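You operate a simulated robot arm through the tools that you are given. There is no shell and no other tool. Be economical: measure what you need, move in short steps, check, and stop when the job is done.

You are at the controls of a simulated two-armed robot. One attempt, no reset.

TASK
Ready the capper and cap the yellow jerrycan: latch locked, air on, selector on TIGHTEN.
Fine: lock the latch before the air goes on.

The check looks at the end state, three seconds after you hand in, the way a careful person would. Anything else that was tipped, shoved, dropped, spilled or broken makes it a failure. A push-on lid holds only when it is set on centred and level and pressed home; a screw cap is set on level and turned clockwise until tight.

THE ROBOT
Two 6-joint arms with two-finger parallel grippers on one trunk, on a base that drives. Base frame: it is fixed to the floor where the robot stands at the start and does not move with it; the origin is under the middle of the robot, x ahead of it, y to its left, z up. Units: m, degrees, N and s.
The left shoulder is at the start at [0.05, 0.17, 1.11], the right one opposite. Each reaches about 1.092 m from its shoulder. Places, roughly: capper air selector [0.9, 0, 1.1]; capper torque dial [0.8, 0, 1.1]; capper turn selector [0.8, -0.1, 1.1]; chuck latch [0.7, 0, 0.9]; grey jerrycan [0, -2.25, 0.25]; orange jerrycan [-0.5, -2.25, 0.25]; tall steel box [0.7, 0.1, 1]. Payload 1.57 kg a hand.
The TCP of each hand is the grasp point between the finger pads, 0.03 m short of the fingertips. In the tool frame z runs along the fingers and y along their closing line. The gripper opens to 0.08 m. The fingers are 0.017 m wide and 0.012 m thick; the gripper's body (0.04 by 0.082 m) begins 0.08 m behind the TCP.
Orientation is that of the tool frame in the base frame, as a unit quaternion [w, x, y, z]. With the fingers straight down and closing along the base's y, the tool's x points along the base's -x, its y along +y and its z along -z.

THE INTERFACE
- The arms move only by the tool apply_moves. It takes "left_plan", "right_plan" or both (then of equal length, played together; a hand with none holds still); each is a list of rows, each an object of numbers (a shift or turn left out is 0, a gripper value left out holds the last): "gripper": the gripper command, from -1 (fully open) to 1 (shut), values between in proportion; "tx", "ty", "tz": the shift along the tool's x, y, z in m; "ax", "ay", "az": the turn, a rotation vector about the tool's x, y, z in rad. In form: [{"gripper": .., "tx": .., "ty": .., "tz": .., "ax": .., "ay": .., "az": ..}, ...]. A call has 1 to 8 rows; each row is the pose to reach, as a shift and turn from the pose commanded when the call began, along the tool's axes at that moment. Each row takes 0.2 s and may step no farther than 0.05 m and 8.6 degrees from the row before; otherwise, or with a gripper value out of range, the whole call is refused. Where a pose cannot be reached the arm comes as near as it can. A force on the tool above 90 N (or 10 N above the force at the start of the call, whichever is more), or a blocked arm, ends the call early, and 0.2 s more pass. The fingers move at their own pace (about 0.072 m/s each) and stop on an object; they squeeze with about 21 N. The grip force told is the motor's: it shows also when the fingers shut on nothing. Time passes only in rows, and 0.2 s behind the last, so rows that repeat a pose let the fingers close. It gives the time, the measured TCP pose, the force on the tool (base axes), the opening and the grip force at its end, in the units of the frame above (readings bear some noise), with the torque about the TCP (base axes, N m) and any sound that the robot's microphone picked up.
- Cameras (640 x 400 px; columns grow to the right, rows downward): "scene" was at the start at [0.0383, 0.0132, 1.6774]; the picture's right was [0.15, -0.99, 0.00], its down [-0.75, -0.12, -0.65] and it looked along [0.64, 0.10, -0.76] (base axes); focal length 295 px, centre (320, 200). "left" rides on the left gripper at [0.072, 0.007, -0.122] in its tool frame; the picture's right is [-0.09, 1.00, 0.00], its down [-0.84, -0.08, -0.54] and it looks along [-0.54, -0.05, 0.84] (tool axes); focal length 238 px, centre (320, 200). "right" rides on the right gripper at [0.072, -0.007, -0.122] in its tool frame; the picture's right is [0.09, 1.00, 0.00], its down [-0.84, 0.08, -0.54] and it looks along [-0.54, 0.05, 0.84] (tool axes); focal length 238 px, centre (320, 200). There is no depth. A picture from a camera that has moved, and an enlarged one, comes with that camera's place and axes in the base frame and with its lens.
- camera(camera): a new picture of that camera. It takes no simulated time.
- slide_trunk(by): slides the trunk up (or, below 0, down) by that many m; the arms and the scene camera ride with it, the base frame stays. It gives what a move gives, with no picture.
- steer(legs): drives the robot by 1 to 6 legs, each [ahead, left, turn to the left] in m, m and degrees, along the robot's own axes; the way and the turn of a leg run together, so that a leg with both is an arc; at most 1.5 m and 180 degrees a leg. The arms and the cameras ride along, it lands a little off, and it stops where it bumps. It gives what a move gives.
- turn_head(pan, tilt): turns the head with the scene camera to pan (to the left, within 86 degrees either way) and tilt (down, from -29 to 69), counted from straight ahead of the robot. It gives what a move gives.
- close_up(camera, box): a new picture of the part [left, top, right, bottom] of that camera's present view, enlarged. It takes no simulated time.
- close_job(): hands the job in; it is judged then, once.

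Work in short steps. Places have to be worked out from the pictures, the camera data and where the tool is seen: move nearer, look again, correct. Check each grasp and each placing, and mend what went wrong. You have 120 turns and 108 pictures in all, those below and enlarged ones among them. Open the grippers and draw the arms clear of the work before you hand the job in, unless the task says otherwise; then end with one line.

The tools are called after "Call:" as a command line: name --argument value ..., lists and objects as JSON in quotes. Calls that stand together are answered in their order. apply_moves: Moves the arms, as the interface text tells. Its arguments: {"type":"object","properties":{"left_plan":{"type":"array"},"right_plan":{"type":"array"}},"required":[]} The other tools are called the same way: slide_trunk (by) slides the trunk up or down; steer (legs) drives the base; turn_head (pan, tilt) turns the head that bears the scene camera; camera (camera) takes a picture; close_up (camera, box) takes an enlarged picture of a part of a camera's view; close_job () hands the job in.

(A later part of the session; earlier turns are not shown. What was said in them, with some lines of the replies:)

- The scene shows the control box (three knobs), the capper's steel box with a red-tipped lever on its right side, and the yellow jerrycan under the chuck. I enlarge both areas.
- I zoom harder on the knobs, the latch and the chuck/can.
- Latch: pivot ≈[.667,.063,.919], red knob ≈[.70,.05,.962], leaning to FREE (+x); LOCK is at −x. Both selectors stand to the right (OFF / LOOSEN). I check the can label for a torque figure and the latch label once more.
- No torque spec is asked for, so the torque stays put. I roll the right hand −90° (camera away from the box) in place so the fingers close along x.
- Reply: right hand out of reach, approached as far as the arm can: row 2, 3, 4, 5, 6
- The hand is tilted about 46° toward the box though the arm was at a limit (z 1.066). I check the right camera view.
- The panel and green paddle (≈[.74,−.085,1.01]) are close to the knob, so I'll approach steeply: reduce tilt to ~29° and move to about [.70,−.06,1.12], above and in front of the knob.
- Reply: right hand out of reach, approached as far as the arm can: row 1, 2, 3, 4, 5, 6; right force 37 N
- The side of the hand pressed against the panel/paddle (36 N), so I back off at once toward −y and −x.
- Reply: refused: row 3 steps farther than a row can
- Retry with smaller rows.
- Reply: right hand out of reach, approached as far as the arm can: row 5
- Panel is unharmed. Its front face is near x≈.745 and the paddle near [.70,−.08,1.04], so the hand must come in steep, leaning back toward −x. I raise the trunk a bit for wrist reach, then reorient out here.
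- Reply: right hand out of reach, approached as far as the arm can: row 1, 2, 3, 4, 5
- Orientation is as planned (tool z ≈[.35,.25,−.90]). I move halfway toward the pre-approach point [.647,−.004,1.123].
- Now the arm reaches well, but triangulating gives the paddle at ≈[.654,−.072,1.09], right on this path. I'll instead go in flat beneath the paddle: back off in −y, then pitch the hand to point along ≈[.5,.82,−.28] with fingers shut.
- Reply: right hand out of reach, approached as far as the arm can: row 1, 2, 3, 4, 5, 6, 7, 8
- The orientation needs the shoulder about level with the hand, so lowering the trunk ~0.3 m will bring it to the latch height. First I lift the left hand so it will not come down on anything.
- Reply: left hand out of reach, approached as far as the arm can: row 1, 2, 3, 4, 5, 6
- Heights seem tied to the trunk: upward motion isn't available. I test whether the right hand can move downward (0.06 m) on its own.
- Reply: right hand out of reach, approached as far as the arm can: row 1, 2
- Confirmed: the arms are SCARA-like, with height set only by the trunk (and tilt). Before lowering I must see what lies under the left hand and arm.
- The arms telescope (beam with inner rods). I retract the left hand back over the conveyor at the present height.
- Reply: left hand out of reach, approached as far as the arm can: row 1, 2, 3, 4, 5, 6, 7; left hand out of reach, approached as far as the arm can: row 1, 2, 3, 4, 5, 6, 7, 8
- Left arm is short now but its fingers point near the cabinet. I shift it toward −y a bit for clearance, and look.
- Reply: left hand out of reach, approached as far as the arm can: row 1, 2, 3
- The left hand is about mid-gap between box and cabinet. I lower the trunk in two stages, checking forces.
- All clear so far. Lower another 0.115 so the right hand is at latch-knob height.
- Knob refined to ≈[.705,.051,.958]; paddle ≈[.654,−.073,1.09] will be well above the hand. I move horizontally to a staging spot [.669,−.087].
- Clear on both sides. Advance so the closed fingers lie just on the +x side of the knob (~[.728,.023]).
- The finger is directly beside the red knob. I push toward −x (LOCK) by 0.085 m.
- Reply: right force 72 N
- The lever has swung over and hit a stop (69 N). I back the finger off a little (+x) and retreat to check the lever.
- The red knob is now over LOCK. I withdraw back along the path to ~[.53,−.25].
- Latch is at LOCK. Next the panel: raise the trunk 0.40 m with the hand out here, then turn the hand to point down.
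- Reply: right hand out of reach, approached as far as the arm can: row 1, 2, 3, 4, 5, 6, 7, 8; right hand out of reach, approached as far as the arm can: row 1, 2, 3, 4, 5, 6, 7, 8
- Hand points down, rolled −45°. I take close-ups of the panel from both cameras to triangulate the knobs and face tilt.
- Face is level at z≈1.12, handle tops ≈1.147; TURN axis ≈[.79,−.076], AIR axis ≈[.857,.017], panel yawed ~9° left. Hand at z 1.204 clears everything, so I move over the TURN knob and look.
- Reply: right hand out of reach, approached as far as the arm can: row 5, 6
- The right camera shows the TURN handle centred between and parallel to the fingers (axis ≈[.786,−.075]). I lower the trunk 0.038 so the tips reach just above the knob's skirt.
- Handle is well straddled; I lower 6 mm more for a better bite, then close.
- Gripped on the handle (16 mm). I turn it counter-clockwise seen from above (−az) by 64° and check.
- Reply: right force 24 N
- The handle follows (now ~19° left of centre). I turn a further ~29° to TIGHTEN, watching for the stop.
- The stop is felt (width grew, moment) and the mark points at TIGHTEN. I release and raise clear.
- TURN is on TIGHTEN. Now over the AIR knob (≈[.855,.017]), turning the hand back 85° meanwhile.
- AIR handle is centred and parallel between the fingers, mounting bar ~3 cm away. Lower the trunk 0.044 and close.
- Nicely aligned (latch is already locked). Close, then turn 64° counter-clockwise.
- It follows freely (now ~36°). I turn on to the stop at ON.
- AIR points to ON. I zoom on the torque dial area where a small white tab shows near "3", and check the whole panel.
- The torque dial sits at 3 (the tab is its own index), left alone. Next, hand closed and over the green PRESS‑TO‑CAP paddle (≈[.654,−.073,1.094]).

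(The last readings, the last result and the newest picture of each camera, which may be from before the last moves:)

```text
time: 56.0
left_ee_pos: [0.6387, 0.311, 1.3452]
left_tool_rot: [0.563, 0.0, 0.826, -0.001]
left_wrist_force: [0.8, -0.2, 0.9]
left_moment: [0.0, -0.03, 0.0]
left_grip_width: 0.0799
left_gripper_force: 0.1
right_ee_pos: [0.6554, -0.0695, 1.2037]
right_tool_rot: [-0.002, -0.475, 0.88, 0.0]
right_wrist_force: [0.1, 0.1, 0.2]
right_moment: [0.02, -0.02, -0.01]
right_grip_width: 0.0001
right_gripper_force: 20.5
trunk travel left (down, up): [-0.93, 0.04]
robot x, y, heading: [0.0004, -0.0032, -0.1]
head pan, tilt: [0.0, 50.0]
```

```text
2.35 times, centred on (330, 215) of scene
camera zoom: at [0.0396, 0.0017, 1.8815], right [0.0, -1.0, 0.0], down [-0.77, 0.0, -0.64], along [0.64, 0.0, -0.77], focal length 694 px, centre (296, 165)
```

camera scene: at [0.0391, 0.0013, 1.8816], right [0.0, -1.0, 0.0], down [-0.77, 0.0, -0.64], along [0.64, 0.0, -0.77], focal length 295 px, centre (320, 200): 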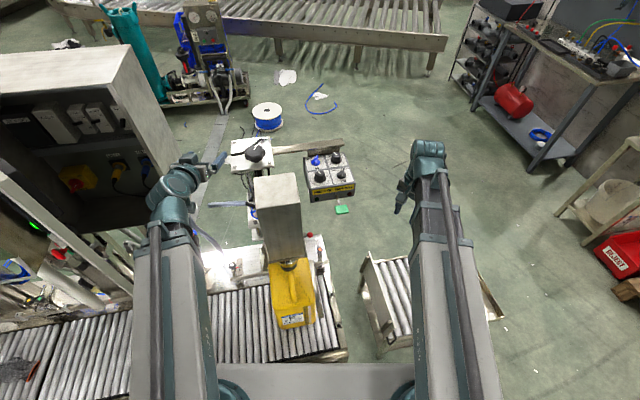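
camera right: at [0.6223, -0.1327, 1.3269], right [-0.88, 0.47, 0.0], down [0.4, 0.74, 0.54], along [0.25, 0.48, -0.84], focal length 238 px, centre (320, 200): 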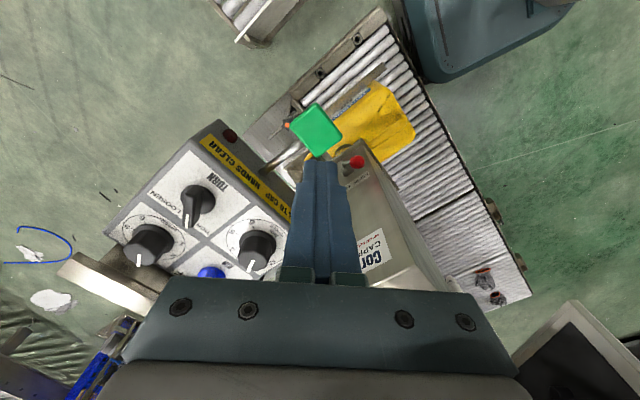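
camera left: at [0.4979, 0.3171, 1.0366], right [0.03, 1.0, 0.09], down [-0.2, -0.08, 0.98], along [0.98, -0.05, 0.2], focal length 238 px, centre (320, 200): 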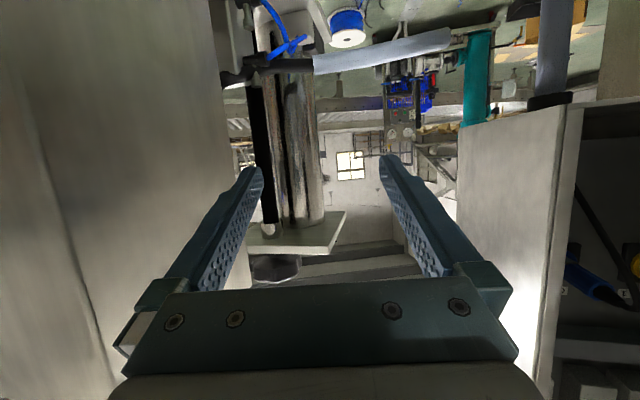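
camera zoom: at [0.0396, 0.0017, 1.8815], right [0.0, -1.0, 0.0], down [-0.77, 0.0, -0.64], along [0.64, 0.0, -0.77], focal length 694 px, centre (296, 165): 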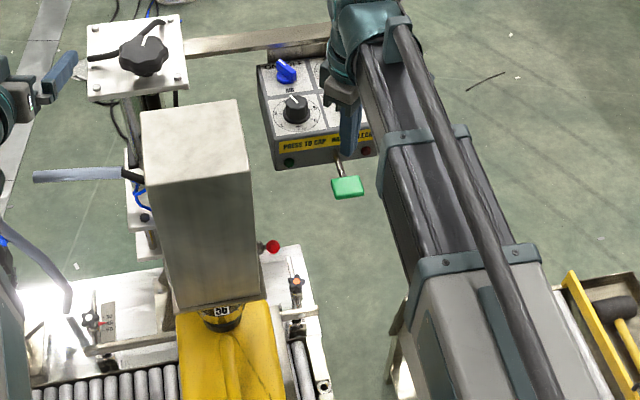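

The closed fingers are right over the paddle. I lower in steps, watching the force.

Call:
slide_trunk --by -0.06

Call:
slide_trunk --by -0.015

Call:
slide_trunk --by -0.01

```text
time: 57.0
left_ee_pos: [0.6363, 0.3101, 1.2855]
left_tool_rot: [0.564, 0.0, 0.826, 0.0]
left_wrist_force: [0.1, 0.2, 0.4]
left_moment: [0.01, 0.0, 0.02]
left_grip_width: 0.0801
left_gripper_force: 0.0
right_ee_pos: [0.6543, -0.0703, 1.1451]
right_tool_rot: [-0.001, -0.474, 0.88, 0.0]
right_wrist_force: [-0.8, 0.0, -0.6]
right_moment: [-0.02, 0.02, 0.03]
right_grip_width: 0.0001
right_gripper_force: 21.6
trunk travel left (down, up): [-0.87, 0.1]
robot x, y, heading: [-0.0002, 0.0017, -0.2]
head pan, tilt: [0.0, 50.0]
```

```text
time: 57.6
left_ee_pos: [0.6379, 0.3112, 1.2697]
left_tool_rot: [0.564, 0.0, 0.826, 0.0]
left_wrist_force: [1.1, 0.0, -0.1]
left_moment: [-0.04, 0.02, 0.01]
left_grip_width: 0.08
left_gripper_force: 0.0
right_ee_pos: [0.6531, -0.0701, 1.1307]
right_tool_rot: [0.0, -0.474, 0.88, 0.0]
right_wrist_force: [-0.4, -0.2, 0.2]
right_moment: [-0.03, -0.01, 0.01]
right_grip_width: 0.0001
right_gripper_force: 20.7
trunk travel left (down, up): [-0.855, 0.115]
robot x, y, heading: [0.0033, 0.0015, -0.1]
head pan, tilt: [0.0, 50.0]
```

```text
time: 58.2
left_ee_pos: [0.6369, 0.31, 1.2606]
left_tool_rot: [0.564, -0.001, 0.826, 0.0]
left_wrist_force: [-0.3, -0.9, 0.1]
left_moment: [-0.01, 0.0, 0.02]
left_grip_width: 0.0798
left_gripper_force: 0.1
right_ee_pos: [0.6525, -0.0695, 1.1203]
right_tool_rot: [-0.001, -0.475, 0.88, 0.0]
right_wrist_force: [-4.3, -1.0, 3.6]
right_moment: [-0.05, 0.06, -0.01]
right_grip_width: 0.0
right_gripper_force: 21.2
trunk travel left (down, up): [-0.845, 0.125]
robot x, y, heading: [0.0013, 0.0003, 0.1]
head pan, tilt: [0.0, 50.0]
```

Contact at tip z≈1.09 with a light spring force (≈5 N). I press on in 1 cm steps.

Call:
slide_trunk --by -0.01

Call:
close_up --camera "scene" --box '[250, 130, 410, 300]'

```text
time: 58.8
left_ee_pos: [0.6365, 0.3103, 1.25]
left_tool_rot: [0.564, 0.0, 0.826, 0.0]
left_wrist_force: [-0.3, -0.5, -0.1]
left_moment: [0.01, 0.02, 0.0]
left_grip_width: 0.0799
left_gripper_force: 0.2
right_ee_pos: [0.6539, -0.0708, 1.1112]
right_tool_rot: [-0.001, -0.474, 0.88, 0.0]
right_wrist_force: [-5.9, -1.2, 4.4]
right_moment: [-0.01, 0.12, -0.01]
right_grip_width: 0.0001
right_gripper_force: 20.8
trunk travel left (down, up): [-0.835, 0.135]
robot x, y, heading: [-0.0039, -0.0003, -0.2]
head pan, tilt: [0.0, 50.0]
```

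```text
2.35 times, centred on (330, 215) of scene
camera zoom: at [0.0368, 0.0011, 1.7866], right [0.0, -1.0, 0.0], down [-0.77, 0.0, -0.64], along [0.64, 0.0, -0.77], focal length 694 px, centre (296, 165)
```

zoom: 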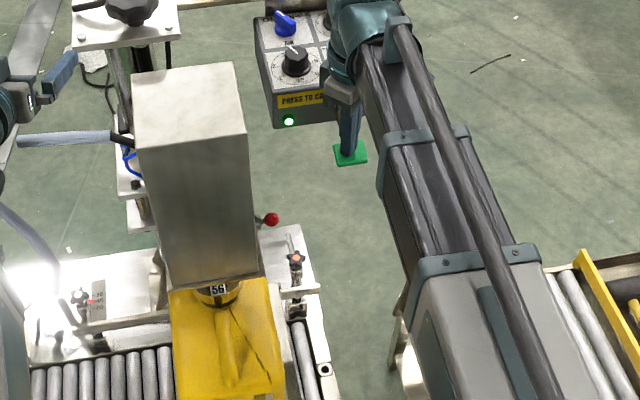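

The green lamp is lit — the capper runs. I hold the paddle for a while and watch the chuck and lamp.

Call:
apply_moves --right_plan '[{}, {}, {}, {}, {}, {}, {}, {}]'

Call:
close_up --camera "scene" --box '[270, 130, 370, 300]'

Call:
apply_moves --right_plan '[{}, {}, {}, {}, {}, {}, {}, {}]'

Call:
close_up --camera "scene" --box '[270, 130, 370, 300]'

```text
time: 60.6
left_ee_pos: [0.6374, 0.3105, 1.2504]
left_tool_rot: [0.565, 0.001, 0.825, -0.001]
left_wrist_force: [-1.2, -0.3, 0.0]
left_moment: [-0.01, -0.03, -0.01]
left_grip_width: 0.0803
left_gripper_force: 0.1
right_ee_pos: [0.6544, -0.07, 1.1104]
right_tool_rot: [-0.001, -0.474, 0.881, 0.0]
right_wrist_force: [-2.1, -1.0, 6.0]
right_moment: [-0.03, -0.05, 0.01]
right_grip_width: 0.0
right_gripper_force: 21.3
trunk travel left (down, up): [-0.835, 0.135]
robot x, y, heading: [-0.0004, 0.0008, -0.1]
head pan, tilt: [0.0, 50.0]
```

```text
2.35 times, centred on (320, 215) of scene
camera zoom: at [0.0378, 0.0014, 1.7866], right [0.0, -1.0, 0.0], down [-0.77, 0.0, -0.64], along [0.64, 0.0, -0.77], focal length 694 px, centre (320, 165)
```

zoom: 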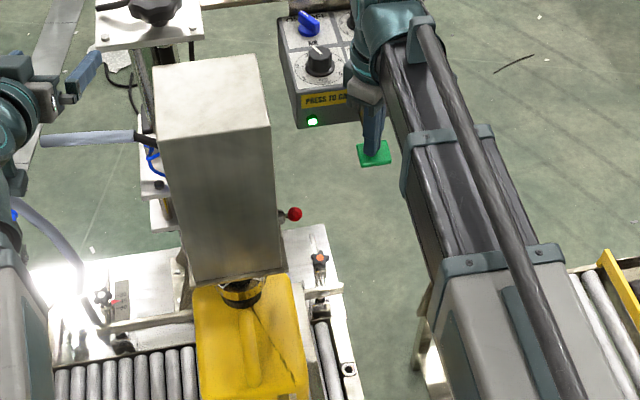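

```text
time: 62.4
left_ee_pos: [0.6374, 0.3115, 1.2504]
left_tool_rot: [0.564, 0.0, 0.826, 0.001]
left_wrist_force: [0.6, -0.7, -0.4]
left_moment: [-0.04, 0.02, 0.02]
left_grip_width: 0.0799
left_gripper_force: 0.0
right_ee_pos: [0.6536, -0.0692, 1.1101]
right_tool_rot: [-0.001, -0.474, 0.881, -0.001]
right_wrist_force: [-1.3, -0.5, 5.8]
right_moment: [0.0, -0.02, 0.01]
right_grip_width: 0.0001
right_gripper_force: 21.3
trunk travel left (down, up): [-0.835, 0.135]
robot x, y, heading: [-0.0034, -0.0008, -0.1]
head pan, tilt: [0.0, 50.0]
```

```text
2.35 times, centred on (320, 215) of scene
camera zoom: at [0.0379, 0.0014, 1.7866], right [0.0, -1.0, 0.0], down [-0.77, 0.0, -0.64], along [0.64, 0.0, -0.77], focal length 694 px, centre (320, 165)
```

zoom: 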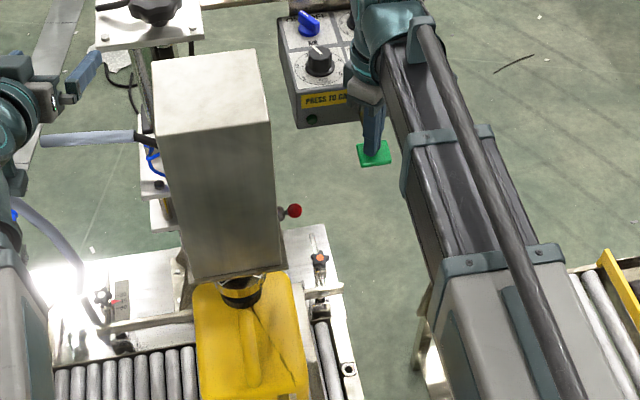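

The lamp went out and the head is rising: the cycle appears done. I wait once more, then look.

Call:
apply_moves --right_plan '[{}, {}, {}, {}, {}, {}]'

Call:
close_up --camera "scene" --box '[270, 130, 370, 300]'

Call:
close_up --camera "scene" --box '[280, 230, 340, 275]'

```text
time: 63.8
left_ee_pos: [0.6368, 0.3103, 1.2498]
left_tool_rot: [0.565, 0.0, 0.825, 0.0]
left_wrist_force: [-0.2, 0.0, -1.1]
left_moment: [0.02, -0.01, 0.02]
left_grip_width: 0.0799
left_gripper_force: 0.0
right_ee_pos: [0.6534, -0.0707, 1.1101]
right_tool_rot: [-0.001, -0.474, 0.881, 0.0]
right_wrist_force: [-2.0, -0.5, 5.8]
right_moment: [-0.01, 0.0, -0.01]
right_grip_width: 0.0003
right_gripper_force: 20.9
trunk travel left (down, up): [-0.835, 0.135]
robot x, y, heading: [0.0041, 0.0022, -0.0]
head pan, tilt: [0.0, 50.0]
```

```text
2.35 times, centred on (320, 215) of scene
camera zoom: at [0.0378, 0.0014, 1.7866], right [0.0, -1.0, 0.0], down [-0.77, 0.0, -0.64], along [0.64, 0.0, -0.77], focal length 694 px, centre (320, 165)
```

zoom: 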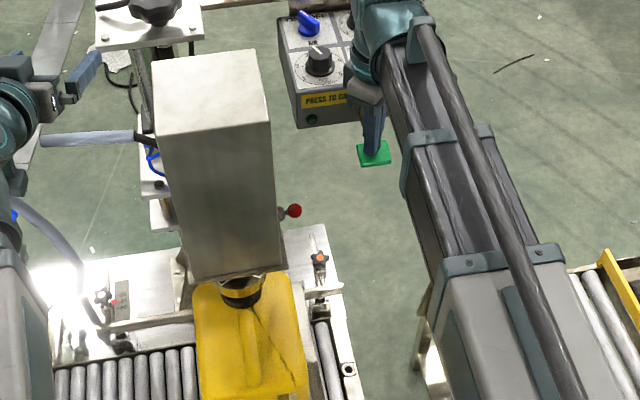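

```text
8.89 times, centred on (310, 252) of scene
camera zoom: at [0.0378, 0.0014, 1.7866], right [0.0, -1.0, 0.0], down [-0.77, 0.0, -0.64], along [0.64, 0.0, -0.77], focal length 2622 px, centre (409, -267)
```

zoom: 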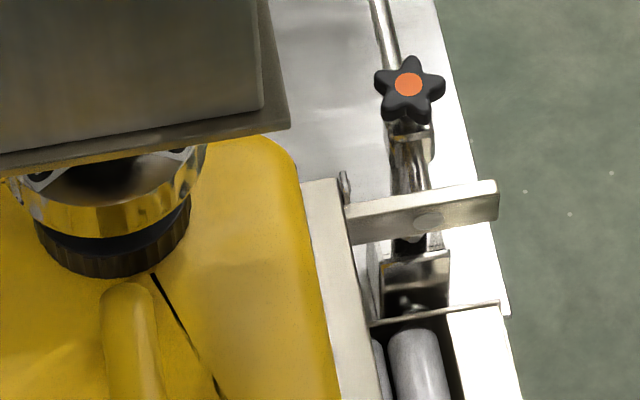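

The cycle ended with the cap seated on the neck. I lift off the paddle and move the hand away toward −y/−x.

Call:
slide_trunk --by 0.09

Call:
apply_moves --right_plan '[{"tx": 0.043, "ty": 0.01, "gripper": -1}, {"tx": 0.086, "ty": 0.02}, {"tx": 0.129, "ty": 0.02}, {"tx": 0.172, "ty": 0.02}, {"tx": 0.2, "ty": 0.02}]'

Call:
close_up --camera "scene" --box '[295, 140, 365, 220]'

Call:
camera --camera "scene"

Call:
camera --camera "right"

```text
time: 65.0
left_ee_pos: [0.637, 0.3114, 1.3393]
left_tool_rot: [0.563, 0.0, 0.826, -0.001]
left_wrist_force: [-0.7, -0.2, -0.2]
left_moment: [0.0, 0.01, 0.0]
left_grip_width: 0.0801
left_gripper_force: 0.1
right_ee_pos: [0.6551, -0.0694, 1.1993]
right_tool_rot: [-0.002, -0.475, 0.88, -0.001]
right_wrist_force: [0.1, 0.7, -0.3]
right_moment: [0.0, -0.02, 0.01]
right_grip_width: 0.0
right_gripper_force: 21.2
trunk travel left (down, up): [-0.925, 0.045]
robot x, y, heading: [-0.0012, 0.0013, -0.1]
head pan, tilt: [0.0, 50.0]
```

```text
time: 66.2
left_ee_pos: [0.638, 0.3104, 1.3409]
left_tool_rot: [0.564, 0.0, 0.826, 0.0]
left_wrist_force: [0.0, 0.3, -0.9]
left_moment: [-0.03, -0.01, -0.01]
left_grip_width: 0.08
left_gripper_force: 0.1
right_ee_pos: [0.526, -0.2262, 1.2003]
right_tool_rot: [-0.002, -0.475, 0.88, -0.001]
right_wrist_force: [-0.4, 0.1, 0.5]
right_moment: [0.02, 0.0, -0.05]
right_grip_width: 0.0798
right_gripper_force: 0.1
right hand out of reach, approached as far as the arm can: row 3
trunk travel left (down, up): [-0.925, 0.045]
robot x, y, heading: [0.0016, -0.0003, 0.0]
head pan, tilt: [0.0, 50.0]
```

```text
5.00 times, centred on (330, 180) of scene
camera zoom: at [0.0383, 0.0009, 1.8766], right [0.0, -1.0, 0.0], down [-0.77, 0.0, -0.64], along [0.64, 0.0, -0.77], focal length 1475 px, centre (270, 300)
```

zoom: 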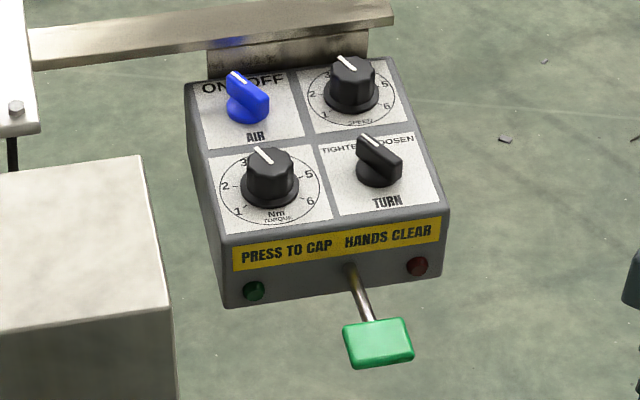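

```text
36 pictures are left
camera scene: at [0.0383, 0.0009, 1.8766], right [0.0, -1.0, 0.0], down [-0.77, 0.0, -0.64], along [0.64, 0.0, -0.77], focal length 295 px, centre (320, 200)
```

scene: 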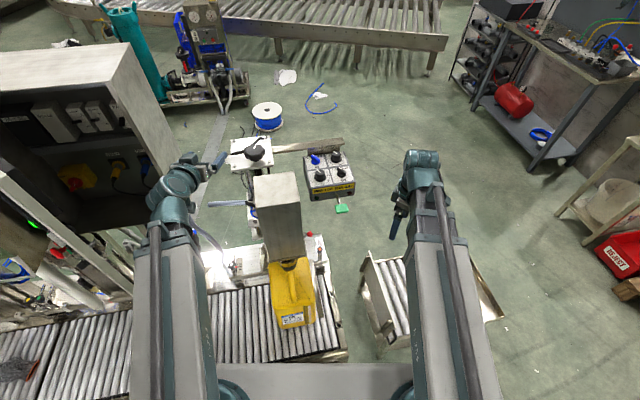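

```text
35 pictures are left
camera right: at [0.4941, -0.2901, 1.3223], right [-0.88, 0.47, 0.0], down [0.4, 0.74, 0.54], along [0.25, 0.48, -0.84], focal length 238 px, centre (320, 200)
```

right: 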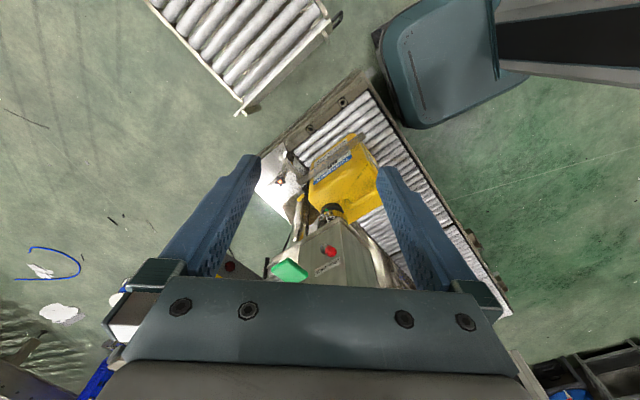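

Selectors read ON and TIGHTEN; both lamps off. A last close look at latch and cap.

Call:
close_up --camera "right" --box '[260, 190, 400, 285]'

Call:
close_up --camera "scene" --box '[260, 220, 340, 330]'

```text
4.21 times, centred on (330, 238) of right
camera zoom: at [0.4941, -0.2901, 1.3223], right [-0.88, 0.47, 0.0], down [0.4, 0.74, 0.54], along [0.25, 0.48, -0.84], focal length 1004 px, centre (278, 42)
```

zoom: 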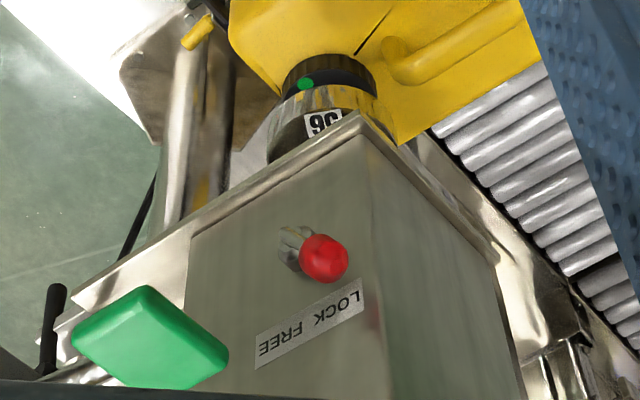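

```text
3.64 times, centred on (300, 275) of scene
camera zoom: at [0.0383, 0.0009, 1.8766], right [0.0, -1.0, 0.0], down [-0.77, 0.0, -0.64], along [0.64, 0.0, -0.77], focal length 1073 px, centre (393, -73)
```

zoom: 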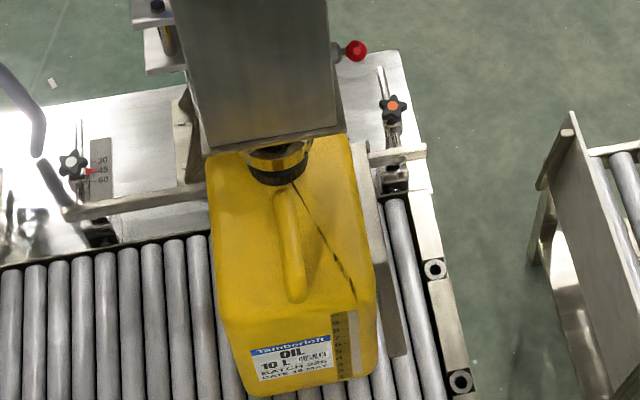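

A green mark now shows on the cap, the latch knob is on LOCK, the can is upright and in place, and both hands are open and clear. I'm handing in.

Call:
close_job

```text
The job is handed in.
```

The yellow jerrycan is capped: I locked the latch first, set the selector to TIGHTEN, turned the air on and ran one capping cycle. One slip: on my first approach to the latch, the right hand pressed against the control box or its paddle at about 36 N before I backed off. I saw no damage or shift.
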